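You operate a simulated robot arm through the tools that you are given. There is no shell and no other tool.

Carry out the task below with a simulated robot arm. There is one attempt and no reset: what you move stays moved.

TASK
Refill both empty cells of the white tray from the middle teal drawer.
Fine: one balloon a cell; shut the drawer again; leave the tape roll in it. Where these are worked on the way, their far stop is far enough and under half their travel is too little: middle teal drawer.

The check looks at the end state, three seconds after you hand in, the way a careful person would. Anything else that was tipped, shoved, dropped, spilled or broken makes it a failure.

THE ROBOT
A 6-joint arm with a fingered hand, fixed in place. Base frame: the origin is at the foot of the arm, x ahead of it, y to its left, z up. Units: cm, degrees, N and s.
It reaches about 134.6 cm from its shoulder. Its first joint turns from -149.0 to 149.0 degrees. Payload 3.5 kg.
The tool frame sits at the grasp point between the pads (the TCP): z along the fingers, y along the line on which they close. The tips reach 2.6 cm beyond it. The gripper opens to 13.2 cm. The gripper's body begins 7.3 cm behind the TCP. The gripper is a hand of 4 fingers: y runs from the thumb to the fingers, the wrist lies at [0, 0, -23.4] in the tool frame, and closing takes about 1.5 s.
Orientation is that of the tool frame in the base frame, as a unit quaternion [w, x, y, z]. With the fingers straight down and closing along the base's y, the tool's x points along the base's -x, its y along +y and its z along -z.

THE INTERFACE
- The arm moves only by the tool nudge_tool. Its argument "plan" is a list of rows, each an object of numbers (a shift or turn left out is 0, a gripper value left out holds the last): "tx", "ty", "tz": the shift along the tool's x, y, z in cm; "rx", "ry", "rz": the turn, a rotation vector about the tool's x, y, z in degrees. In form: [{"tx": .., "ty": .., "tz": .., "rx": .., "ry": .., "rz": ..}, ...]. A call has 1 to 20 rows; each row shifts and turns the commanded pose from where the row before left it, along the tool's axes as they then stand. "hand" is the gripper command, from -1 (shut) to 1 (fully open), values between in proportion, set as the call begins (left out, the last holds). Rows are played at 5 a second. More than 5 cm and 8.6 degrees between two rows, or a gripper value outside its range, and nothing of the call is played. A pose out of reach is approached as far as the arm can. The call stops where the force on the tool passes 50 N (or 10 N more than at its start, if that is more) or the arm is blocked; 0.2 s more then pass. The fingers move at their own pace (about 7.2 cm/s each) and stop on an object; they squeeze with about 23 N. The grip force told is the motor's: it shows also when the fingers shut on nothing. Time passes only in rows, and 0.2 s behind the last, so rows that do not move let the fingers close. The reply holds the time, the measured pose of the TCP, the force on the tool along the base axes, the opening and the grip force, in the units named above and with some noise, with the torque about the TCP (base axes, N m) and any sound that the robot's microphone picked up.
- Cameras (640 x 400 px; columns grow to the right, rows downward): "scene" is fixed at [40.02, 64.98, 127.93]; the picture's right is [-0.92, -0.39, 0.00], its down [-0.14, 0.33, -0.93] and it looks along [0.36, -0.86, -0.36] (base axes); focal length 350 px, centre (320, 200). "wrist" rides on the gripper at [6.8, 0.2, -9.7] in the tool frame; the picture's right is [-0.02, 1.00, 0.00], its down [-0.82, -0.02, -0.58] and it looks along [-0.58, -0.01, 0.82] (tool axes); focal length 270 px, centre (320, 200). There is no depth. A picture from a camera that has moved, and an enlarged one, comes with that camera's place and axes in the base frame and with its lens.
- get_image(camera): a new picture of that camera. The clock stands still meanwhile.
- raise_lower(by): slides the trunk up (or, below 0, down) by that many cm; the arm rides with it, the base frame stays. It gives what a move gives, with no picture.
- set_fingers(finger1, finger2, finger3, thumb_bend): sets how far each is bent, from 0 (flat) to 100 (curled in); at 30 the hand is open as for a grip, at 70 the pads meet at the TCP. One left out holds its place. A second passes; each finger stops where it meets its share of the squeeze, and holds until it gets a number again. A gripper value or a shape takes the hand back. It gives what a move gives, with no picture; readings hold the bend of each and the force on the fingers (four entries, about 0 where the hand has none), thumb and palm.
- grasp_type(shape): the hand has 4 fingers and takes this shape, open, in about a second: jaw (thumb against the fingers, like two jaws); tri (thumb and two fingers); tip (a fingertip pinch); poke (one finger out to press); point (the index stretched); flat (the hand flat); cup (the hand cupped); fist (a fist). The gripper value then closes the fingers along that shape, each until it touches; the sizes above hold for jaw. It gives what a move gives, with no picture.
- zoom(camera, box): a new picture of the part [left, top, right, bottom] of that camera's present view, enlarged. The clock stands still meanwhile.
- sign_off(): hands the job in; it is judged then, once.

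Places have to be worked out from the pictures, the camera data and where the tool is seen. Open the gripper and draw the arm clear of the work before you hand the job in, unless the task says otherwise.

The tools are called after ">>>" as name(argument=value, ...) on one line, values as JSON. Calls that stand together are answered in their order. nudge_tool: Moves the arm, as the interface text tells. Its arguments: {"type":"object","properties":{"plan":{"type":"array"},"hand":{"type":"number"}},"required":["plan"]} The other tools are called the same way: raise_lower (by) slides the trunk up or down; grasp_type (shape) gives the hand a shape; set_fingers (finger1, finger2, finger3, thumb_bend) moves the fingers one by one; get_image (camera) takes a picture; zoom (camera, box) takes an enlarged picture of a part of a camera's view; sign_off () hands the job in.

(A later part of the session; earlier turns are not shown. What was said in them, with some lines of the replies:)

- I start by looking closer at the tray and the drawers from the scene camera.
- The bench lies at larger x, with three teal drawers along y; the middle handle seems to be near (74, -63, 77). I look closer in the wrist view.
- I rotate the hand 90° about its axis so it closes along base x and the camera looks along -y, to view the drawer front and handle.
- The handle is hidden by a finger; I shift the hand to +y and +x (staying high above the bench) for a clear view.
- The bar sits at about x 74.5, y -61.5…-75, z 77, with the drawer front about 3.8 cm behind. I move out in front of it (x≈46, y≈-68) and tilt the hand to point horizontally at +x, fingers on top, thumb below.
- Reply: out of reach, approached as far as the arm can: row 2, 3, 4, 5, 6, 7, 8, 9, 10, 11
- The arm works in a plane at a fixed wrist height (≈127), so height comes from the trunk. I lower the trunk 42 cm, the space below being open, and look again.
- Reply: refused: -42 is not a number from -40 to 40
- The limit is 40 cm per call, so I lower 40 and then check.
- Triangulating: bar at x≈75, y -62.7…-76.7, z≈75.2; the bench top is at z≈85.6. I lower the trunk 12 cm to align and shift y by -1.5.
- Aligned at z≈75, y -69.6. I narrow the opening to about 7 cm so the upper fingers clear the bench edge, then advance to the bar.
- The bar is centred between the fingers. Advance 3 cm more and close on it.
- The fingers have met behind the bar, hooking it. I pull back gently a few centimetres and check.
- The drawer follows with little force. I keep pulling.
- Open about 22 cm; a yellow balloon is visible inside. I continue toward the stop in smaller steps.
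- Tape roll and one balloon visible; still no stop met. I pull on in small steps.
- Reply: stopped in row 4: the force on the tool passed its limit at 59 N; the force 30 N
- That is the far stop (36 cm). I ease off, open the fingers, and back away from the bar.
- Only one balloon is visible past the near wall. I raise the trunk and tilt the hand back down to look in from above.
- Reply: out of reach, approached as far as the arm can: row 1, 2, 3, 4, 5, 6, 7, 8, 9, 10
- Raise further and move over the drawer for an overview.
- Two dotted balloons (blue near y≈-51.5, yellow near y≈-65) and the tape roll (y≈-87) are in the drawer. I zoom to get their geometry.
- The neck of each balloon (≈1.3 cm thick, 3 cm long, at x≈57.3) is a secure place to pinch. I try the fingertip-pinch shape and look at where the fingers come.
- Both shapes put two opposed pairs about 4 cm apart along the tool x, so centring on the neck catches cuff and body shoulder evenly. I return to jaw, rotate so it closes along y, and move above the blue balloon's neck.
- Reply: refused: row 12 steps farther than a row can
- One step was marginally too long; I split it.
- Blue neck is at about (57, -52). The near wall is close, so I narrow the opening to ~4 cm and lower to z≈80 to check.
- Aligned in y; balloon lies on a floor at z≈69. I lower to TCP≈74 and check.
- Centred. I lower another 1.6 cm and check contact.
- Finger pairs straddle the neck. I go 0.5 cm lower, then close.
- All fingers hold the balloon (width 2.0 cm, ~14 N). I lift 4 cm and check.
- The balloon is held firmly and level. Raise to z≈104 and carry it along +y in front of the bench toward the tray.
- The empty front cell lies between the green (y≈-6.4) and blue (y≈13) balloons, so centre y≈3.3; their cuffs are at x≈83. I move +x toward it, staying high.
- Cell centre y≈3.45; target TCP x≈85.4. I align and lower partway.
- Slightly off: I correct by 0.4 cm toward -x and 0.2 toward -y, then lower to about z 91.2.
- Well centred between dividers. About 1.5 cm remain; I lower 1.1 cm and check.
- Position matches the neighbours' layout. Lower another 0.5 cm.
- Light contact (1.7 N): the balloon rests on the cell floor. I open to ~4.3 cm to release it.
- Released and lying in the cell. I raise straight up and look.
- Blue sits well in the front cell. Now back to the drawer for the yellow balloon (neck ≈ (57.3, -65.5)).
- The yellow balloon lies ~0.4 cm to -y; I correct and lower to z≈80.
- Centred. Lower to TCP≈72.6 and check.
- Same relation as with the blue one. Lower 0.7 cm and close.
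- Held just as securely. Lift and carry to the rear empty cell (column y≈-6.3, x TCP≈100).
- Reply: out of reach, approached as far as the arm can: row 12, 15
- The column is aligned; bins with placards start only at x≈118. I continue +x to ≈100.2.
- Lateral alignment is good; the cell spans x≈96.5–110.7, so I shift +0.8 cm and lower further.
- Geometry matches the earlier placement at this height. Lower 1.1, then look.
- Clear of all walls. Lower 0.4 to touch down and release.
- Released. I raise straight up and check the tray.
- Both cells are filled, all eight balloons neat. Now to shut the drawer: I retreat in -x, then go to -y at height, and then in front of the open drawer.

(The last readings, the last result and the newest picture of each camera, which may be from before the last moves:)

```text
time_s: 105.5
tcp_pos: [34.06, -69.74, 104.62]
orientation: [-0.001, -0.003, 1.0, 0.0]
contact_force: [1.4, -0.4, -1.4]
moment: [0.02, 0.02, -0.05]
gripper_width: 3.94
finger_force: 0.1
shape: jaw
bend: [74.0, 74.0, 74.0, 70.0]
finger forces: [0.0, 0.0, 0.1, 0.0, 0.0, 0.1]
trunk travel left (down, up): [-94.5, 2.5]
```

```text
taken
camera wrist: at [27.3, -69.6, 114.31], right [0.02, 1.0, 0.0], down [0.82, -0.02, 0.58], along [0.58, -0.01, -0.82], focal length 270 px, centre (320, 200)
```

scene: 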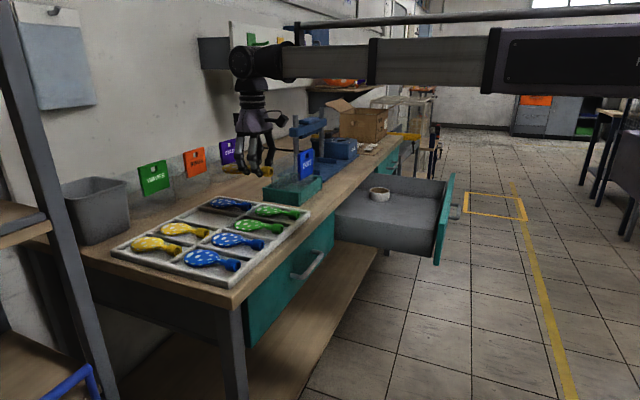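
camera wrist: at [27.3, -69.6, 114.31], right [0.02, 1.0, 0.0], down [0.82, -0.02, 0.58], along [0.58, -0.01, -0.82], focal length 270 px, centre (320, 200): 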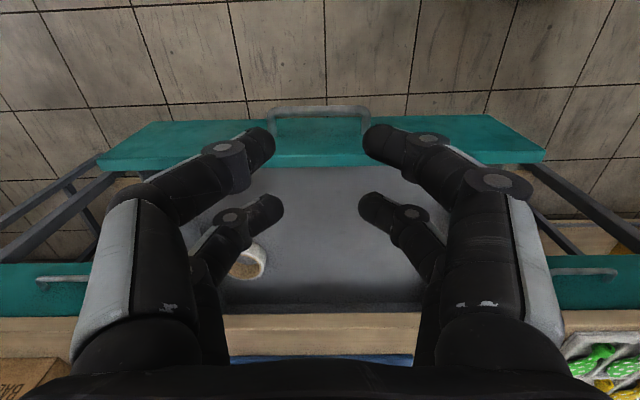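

The drawer is still fully open with the tape roll inside. I turn the hand to horizontal, as before, at height.

>>> nudge_tool(plan=[{"tx": 1.2}, {"rz": 8.2}, {"rz": 8.2}, {"rz": 8.2}, {"rz": 8.2}, {"rz": 8.2}, {"rz": 8.2}, {"rz": 8.2}, {"rz": 8.2}, {"rz": 8.2}, {"rz": 8.2}, {"rz": 8.0}, {}], hand=0.05)

>>> nudge_tool(plan=[{"rx": -8.2}, {"rx": -8.2}, {"rx": -8.2}, {"rx": -8.2}, {"rx": -8.2}, {"rx": -8.2}, {"rx": -8.2}, {"rx": -8.2}, {"rx": -8.2}, {"rx": -8.2}, {"rx": -8.0}, {}, {}])

```text
time_s: 108.3
tcp_pos: [32.9, -69.85, 104.6]
orientation: [0.0, 0.707, 0.707, 0.0]
contact_force: [-0.1, -0.3, 0.2]
moment: [-0.03, -0.01, 0.0]
gripper_width: 6.88
finger_force: 0.0
shape: jaw
bend: [72.0, 72.0, 72.0, 70.0]
finger forces: [0.0, 0.0, 0.0, 0.0, 0.0, 0.0]
trunk travel left (down, up): [-94.5, 2.5]
```

```text
time_s: 111.1
tcp_pos: [33.03, -69.83, 127.86]
orientation: [0.498, 0.5, 0.502, 0.5]
contact_force: [0.4, -0.3, 0.1]
moment: [0.0, -0.02, -0.01]
gripper_width: 6.9
finger_force: 0.1
shape: jaw
bend: [72.0, 72.0, 72.0, 70.0]
finger forces: [0.0, 0.1, 0.0, 0.0, 0.0, 0.1]
out of reach, approached as far as the arm can: row 2, 3, 4, 5, 6, 7, 8, 9, 10, 11
trunk travel left (down, up): [-94.5, 2.5]
```

Now lower by 52.7 cm in two steps to the handle height (z≈75.2).

>>> raise_lower(by=-40)

>>> raise_lower(by=-12.6)

>>> get_image(camera="wrist")

```text
time_s: 114.9
tcp_pos: [32.9, -69.94, 87.82]
orientation: [0.497, 0.501, 0.502, 0.5]
contact_force: [-0.3, -0.2, 0.6]
moment: [-0.01, 0.02, 0.0]
gripper_width: 6.87
finger_force: 0.2
shape: jaw
bend: [72.0, 72.0, 72.0, 70.0]
finger forces: [0.0, 0.0, 0.0, 0.1, 0.1, 0.1]
trunk travel left (down, up): [-54.5, 42.5]
```

```text
time_s: 116.5
tcp_pos: [32.93, -69.86, 75.28]
orientation: [0.498, 0.5, 0.502, 0.5]
contact_force: [0.4, 1.6, 0.3]
moment: [0.02, -0.02, 0.0]
gripper_width: 6.9
finger_force: 0.1
shape: jaw
bend: [72.0, 72.0, 72.0, 70.0]
finger forces: [0.0, 0.0, 0.1, 0.0, 0.1, 0.0]
trunk travel left (down, up): [-41.9, 55.1]
```

```text
taken
camera wrist: at [23.33, -63.14, 75.5], right [0.01, -0.03, 1.0], down [-0.57, -0.82, -0.02], along [0.82, -0.57, -0.02], focal length 270 px, centre (320, 200)
```

wrist: 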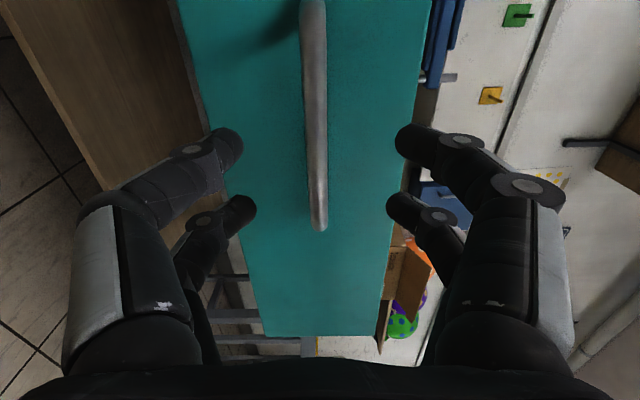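

Handle is centred. Advance around it, close the fingers behind the bar, then push the drawer in.

>>> nudge_tool(plan=[{"tz": 2}, {"tz": 2}, {"tz": 1.2}, {"tz": 1}, {}])

>>> nudge_tool(plan=[{}, {}, {}, {}, {}, {}, {}, {}], hand=-1)

>>> get_image(camera="wrist")

```text
time_s: 117.7
tcp_pos: [39.04, -69.77, 75.14]
orientation: [0.498, 0.501, 0.503, 0.499]
contact_force: [0.2, -0.3, 0.2]
moment: [0.02, 0.02, -0.02]
gripper_width: 6.92
finger_force: 0.0
shape: jaw
bend: [72.0, 72.0, 72.0, 70.0]
finger forces: [0.0, 0.1, 0.0, 0.0, 0.0, 0.0]
trunk travel left (down, up): [-41.9, 55.1]
```

```text
time_s: 119.5
tcp_pos: [39.12, -69.68, 75.13]
orientation: [0.497, 0.501, 0.502, 0.5]
contact_force: [1.7, -0.1, -1.7]
moment: [-0.02, 0.01, -0.02]
gripper_width: 0.01
finger_force: 22.8
shape: jaw
bend: [64.0, 63.0, 63.0, 70.0]
finger forces: [0.0, 0.0, 0.1, 0.0, 0.1, 0.0]
trunk travel left (down, up): [-41.9, 55.1]
```

```text
taken
camera wrist: at [29.47, -63.03, 75.47], right [0.01, -0.03, 1.0], down [-0.57, -0.82, -0.02], along [0.82, -0.57, -0.02], focal length 270 px, centre (320, 200)
```

wrist: 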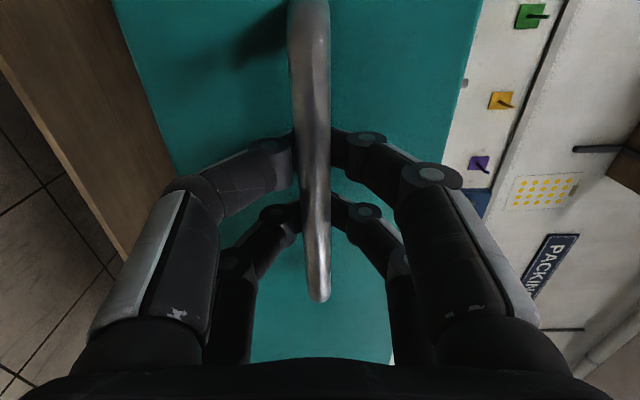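

Fingers are closed behind the bar as before. I push in at a gentle pace.

>>> nudge_tool(plan=[{"tz": 0.5}, {"tz": 1}, {"tz": 1.3}, {"tz": 1.5}, {"tz": 1.5}, {"tz": 1.5}, {"tz": 1.5}, {"tz": 1.5}, {"tz": 1.5}, {"tz": 1.5}, {"tz": 1.5}, {"tz": 1.5}, {"tz": 1.5}, {"tz": 1.0}, {}])

>>> get_image(camera="scene")

>>> get_image(camera="wrist")

```text
time_s: 122.7
tcp_pos: [58.03, -69.85, 75.22]
orientation: [0.497, 0.501, 0.502, 0.499]
contact_force: [1.3, 1.3, 0.2]
moment: [-0.03, 0.01, -0.03]
gripper_width: 0.01
finger_force: 23.0
shape: jaw
bend: [64.0, 63.0, 63.0, 70.0]
finger forces: [0.0, 0.1, 0.1, 0.0, 0.0, 0.0]
trunk travel left (down, up): [-41.9, 55.1]
```

```text
taken
```

scene: 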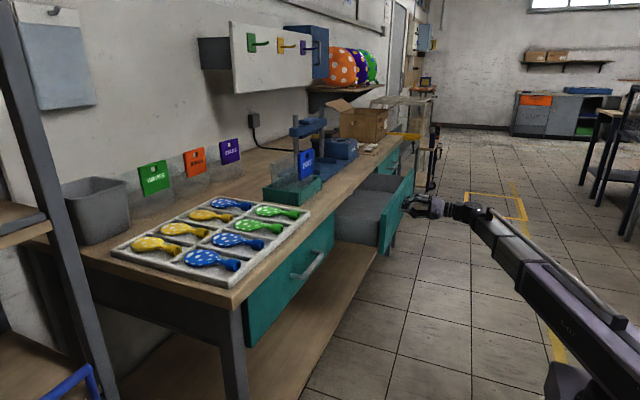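

```text
taken
camera wrist: at [48.39, -63.15, 75.47], right [0.01, -0.03, 1.0], down [-0.57, -0.82, -0.02], along [0.82, -0.57, -0.02], focal length 270 px, centre (320, 200)
```

wrist: 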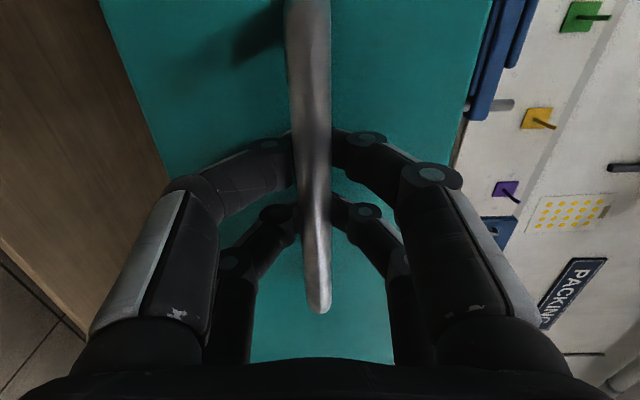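

The drawer slides in smoothly. Continue, slowing near the end.

>>> nudge_tool(plan=[{"tz": 1}, {"tz": 1.5}, {"tz": 1.5}, {"tz": 1.5}, {"tz": 1.5}, {"tz": 1.5}, {"tz": 1.5}, {"tz": 1.5}, {"tz": 1.0}, {"tz": 1.0}, {"tz": 0.8}, {"tz": 0.6}, {"tz": 0.6}, {}])

>>> get_image(camera="wrist")

>>> zoom(camera="scene", box=[300, 120, 460, 240])

```text
time_s: 125.7
tcp_pos: [73.42, -69.6, 75.08]
orientation: [0.497, 0.502, 0.503, 0.498]
contact_force: [-0.6, 0.1, -0.3]
moment: [0.01, 0.0, 0.03]
gripper_width: 0.01
finger_force: 22.8
shape: jaw
bend: [64.0, 63.0, 63.0, 70.0]
finger forces: [0.0, 0.1, 0.0, 0.0, 0.1, 0.0]
trunk travel left (down, up): [-41.9, 55.1]
```

```text
taken
camera wrist: at [63.9, -62.86, 75.45], right [0.01, -0.03, 1.0], down [-0.57, -0.82, -0.02], along [0.82, -0.57, -0.02], focal length 270 px, centre (320, 200)
```

wrist: 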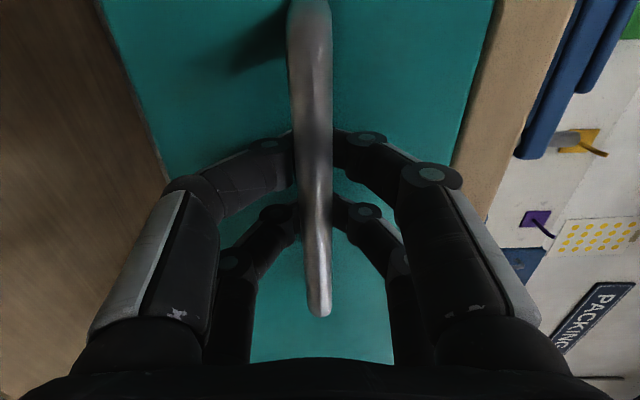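

```text
3.33 times, centred on (380, 180) of scene
camera zoom: at [40.02, 64.98, 127.93], right [-0.92, -0.39, 0.0], down [-0.14, 0.33, -0.93], along [0.36, -0.86, -0.36], focal length 1166 px, centre (120, 267)
```

zoom: 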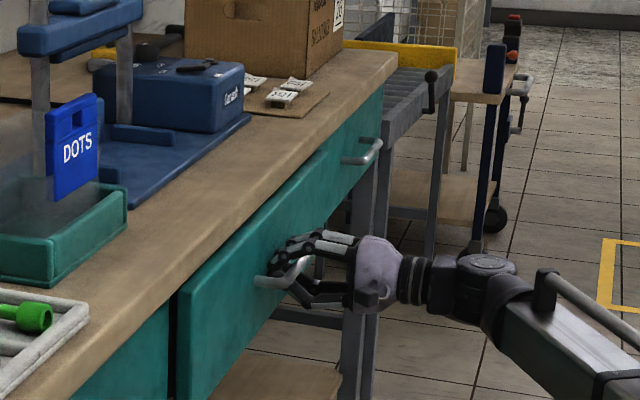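

A few cm remain. I push in 0.5 cm steps until it meets the stop.

>>> nudge_tool(plan=[{"tz": 0.5}, {"tz": 0.5}, {"tz": 0.5}, {"tz": 0.5}, {"tz": 0.5}, {"tz": 0.5}, {"tz": 0.5}, {"tz": 0.3}, {"tz": 0.3}, {}])

>>> get_image(camera="wrist")

>>> zoom(camera="scene", box=[300, 120, 460, 240])

```text
time_s: 127.2
tcp_pos: [75.95, -69.74, 75.08]
orientation: [0.498, 0.501, 0.503, 0.498]
contact_force: [-14.6, 1.6, 2.6]
moment: [-0.03, -0.07, -0.18]
gripper_width: 0.0
finger_force: 22.9
shape: jaw
bend: [64.0, 65.0, 67.0, 70.0]
finger forces: [0.1, 0.0, 0.1, 0.0, 0.1, 0.0]
trunk travel left (down, up): [-41.9, 55.1]
stopped in row 7: the force on the tool passed its limit at 55 N (the readings are from after the stop); the commanded pose is now the measured one
```

```text
taken
camera wrist: at [66.44, -62.93, 75.52], right [0.01, -0.02, 1.0], down [-0.58, -0.82, -0.02], along [0.82, -0.58, -0.02], focal length 270 px, centre (320, 200)
```

wrist: 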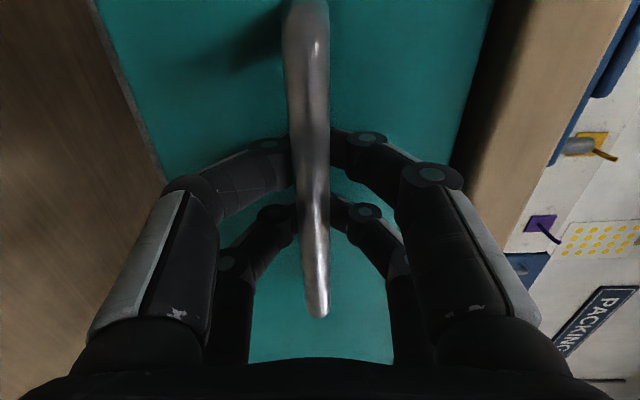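

```text
3.33 times, centred on (380, 180) of scene
camera zoom: at [40.02, 64.98, 127.93], right [-0.92, -0.39, 0.0], down [-0.14, 0.33, -0.93], along [0.36, -0.86, -0.36], focal length 1166 px, centre (120, 267)
```

zoom: 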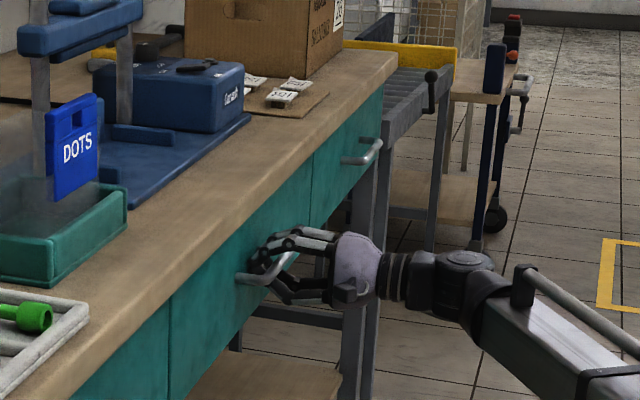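

The drawer is flush and shut. I ease back 0.5 cm, open the fingers, and withdraw in -x.

>>> nudge_tool(plan=[{"tz": -0.5}, {}, {}, {}, {}, {}, {}], hand=0.05)

>>> get_image(camera="wrist")

```text
time_s: 128.8
tcp_pos: [75.85, -69.67, 75.06]
orientation: [0.497, 0.5, 0.504, 0.498]
contact_force: [0.2, -0.6, 0.5]
moment: [-0.01, -0.02, -0.03]
gripper_width: 6.83
finger_force: 0.0
shape: jaw
bend: [72.0, 72.0, 72.0, 70.0]
finger forces: [0.0, 0.1, 0.0, 0.0, 0.0, 0.0]
trunk travel left (down, up): [-41.9, 55.1]
```

```text
taken
camera wrist: at [66.14, -62.93, 75.42], right [0.01, -0.02, 1.0], down [-0.58, -0.82, -0.01], along [0.82, -0.58, -0.02], focal length 270 px, centre (320, 200)
```

wrist: 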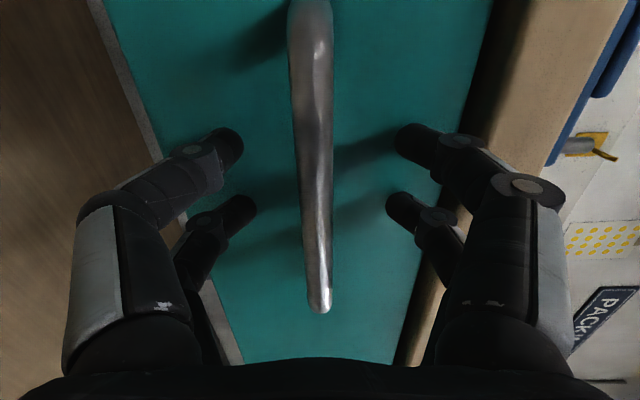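

>>> nudge_tool(plan=[{"tz": -1}, {"tz": -1}, {"tz": -2}, {"tz": -2}, {"tz": -3}, {"tz": -3}, {"tz": -4}, {"tz": -4}, {"tz": -4}, {"tz": -4}, {}])

>>> get_image(camera="wrist")

>>> get_image(camera="scene")

>>> zoom(camera="scene", box=[300, 120, 460, 240])

```text
time_s: 131.2
tcp_pos: [47.78, -69.66, 75.22]
orientation: [0.497, 0.501, 0.503, 0.499]
contact_force: [-0.3, -0.6, 0.0]
moment: [0.01, -0.04, -0.01]
gripper_width: 6.87
finger_force: 0.2
shape: jaw
bend: [72.0, 72.0, 72.0, 70.0]
finger forces: [0.0, 0.1, 0.0, 0.1, 0.1, 0.0]
out of reach, approached as far as the arm can: row 8
trunk travel left (down, up): [-41.9, 55.1]
```

```text
taken
camera wrist: at [38.13, -62.98, 75.44], right [0.01, -0.02, 1.0], down [-0.58, -0.82, -0.01], along [0.82, -0.58, -0.02], focal length 270 px, centre (320, 200)
```

wrist: 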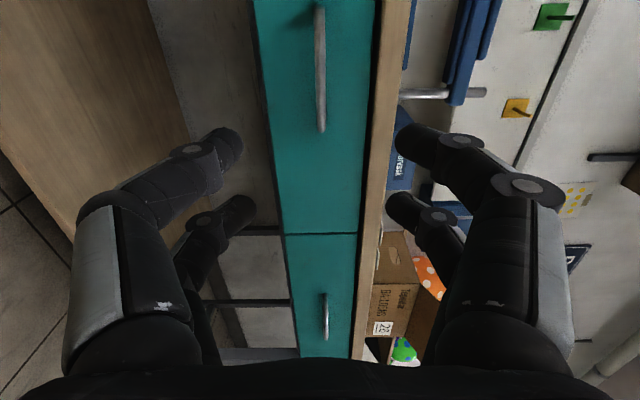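

```text
taken
```

scene: 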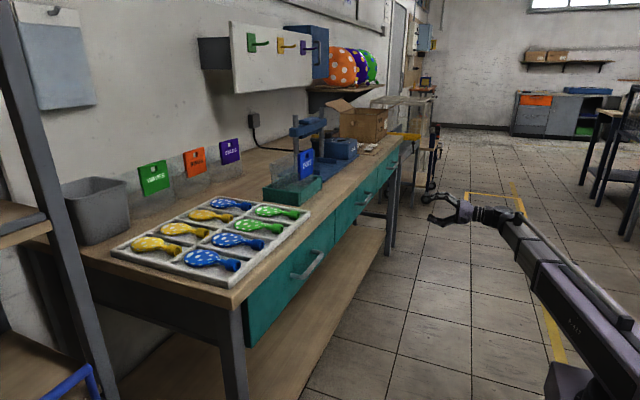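

```text
3.33 times, centred on (380, 180) of scene
camera zoom: at [40.02, 64.98, 127.93], right [-0.92, -0.39, 0.0], down [-0.14, 0.33, -0.93], along [0.36, -0.86, -0.36], focal length 1166 px, centre (120, 267)
```

zoom: 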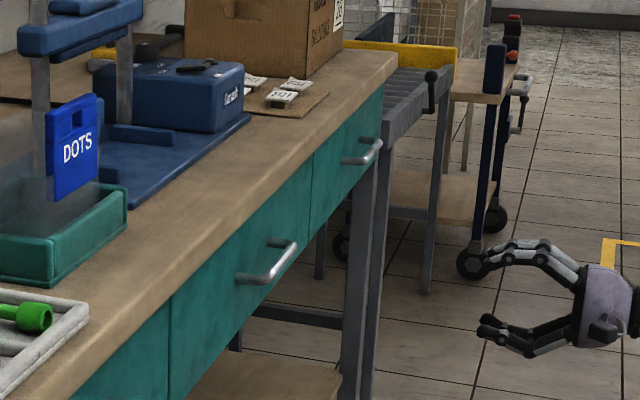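

The drawer is flush and the tray full, with nothing disturbed. I open the gripper fully, the arm being clear, and check one last time.

>>> nudge_tool(plan=[{}, {}, {}, {}, {}, {}], hand=1)

>>> zoom(camera="scene", box=[100, 110, 400, 300])

```text
time_s: 132.7
tcp_pos: [47.62, -69.76, 75.26]
orientation: [0.497, 0.501, 0.504, 0.498]
contact_force: [-0.4, 0.8, 0.0]
moment: [0.04, 0.02, -0.02]
gripper_width: 13.21
finger_force: 0.2
shape: jaw
bend: [30.0, 30.0, 30.0, 30.0]
finger forces: [0.0, 0.0, 0.0, 0.0, 0.0, 0.1]
trunk travel left (down, up): [-41.9, 55.1]
```

```text
2.11 times, centred on (250, 205) of scene
camera zoom: at [40.02, 64.98, 127.93], right [-0.92, -0.39, 0.0], down [-0.14, 0.33, -0.93], along [0.36, -0.86, -0.36], focal length 736 px, centre (467, 190)
```

zoom: 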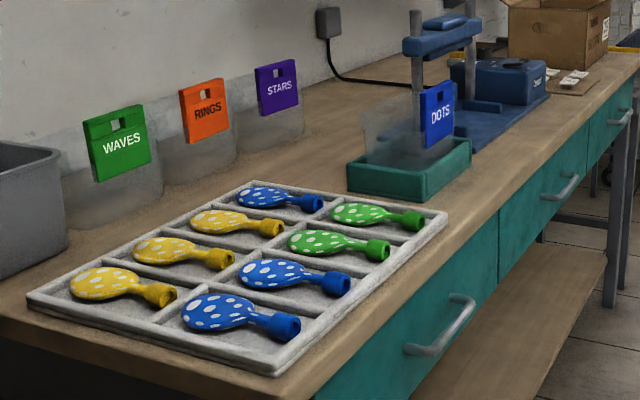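

All eight cells hold one balloon each, the middle drawer is shut with the tape roll inside, and the open hand is clear. I hand in.

>>> sign_off()

```text
The job is handed in.
```

Both empty cells of the white tray now hold one balloon each, and I've handed the job in. I haven't seen the result of the check.

- **Balloons:** The blue one from the middle teal drawer is in the front cell and the yellow one is in the back cell. Both are dotted, like the rest of the tray. They lie the same way round as their neighbours.
- **Drawer:** I opened it to its far stop (about 36 cm), then pushed it back until it sat flush. The tape roll was still inside when I last looked in, before closing.
- **Surroundings:** The last pictures show nothing else moved or tipped. The gripper is open and the arm is clear of the bench.
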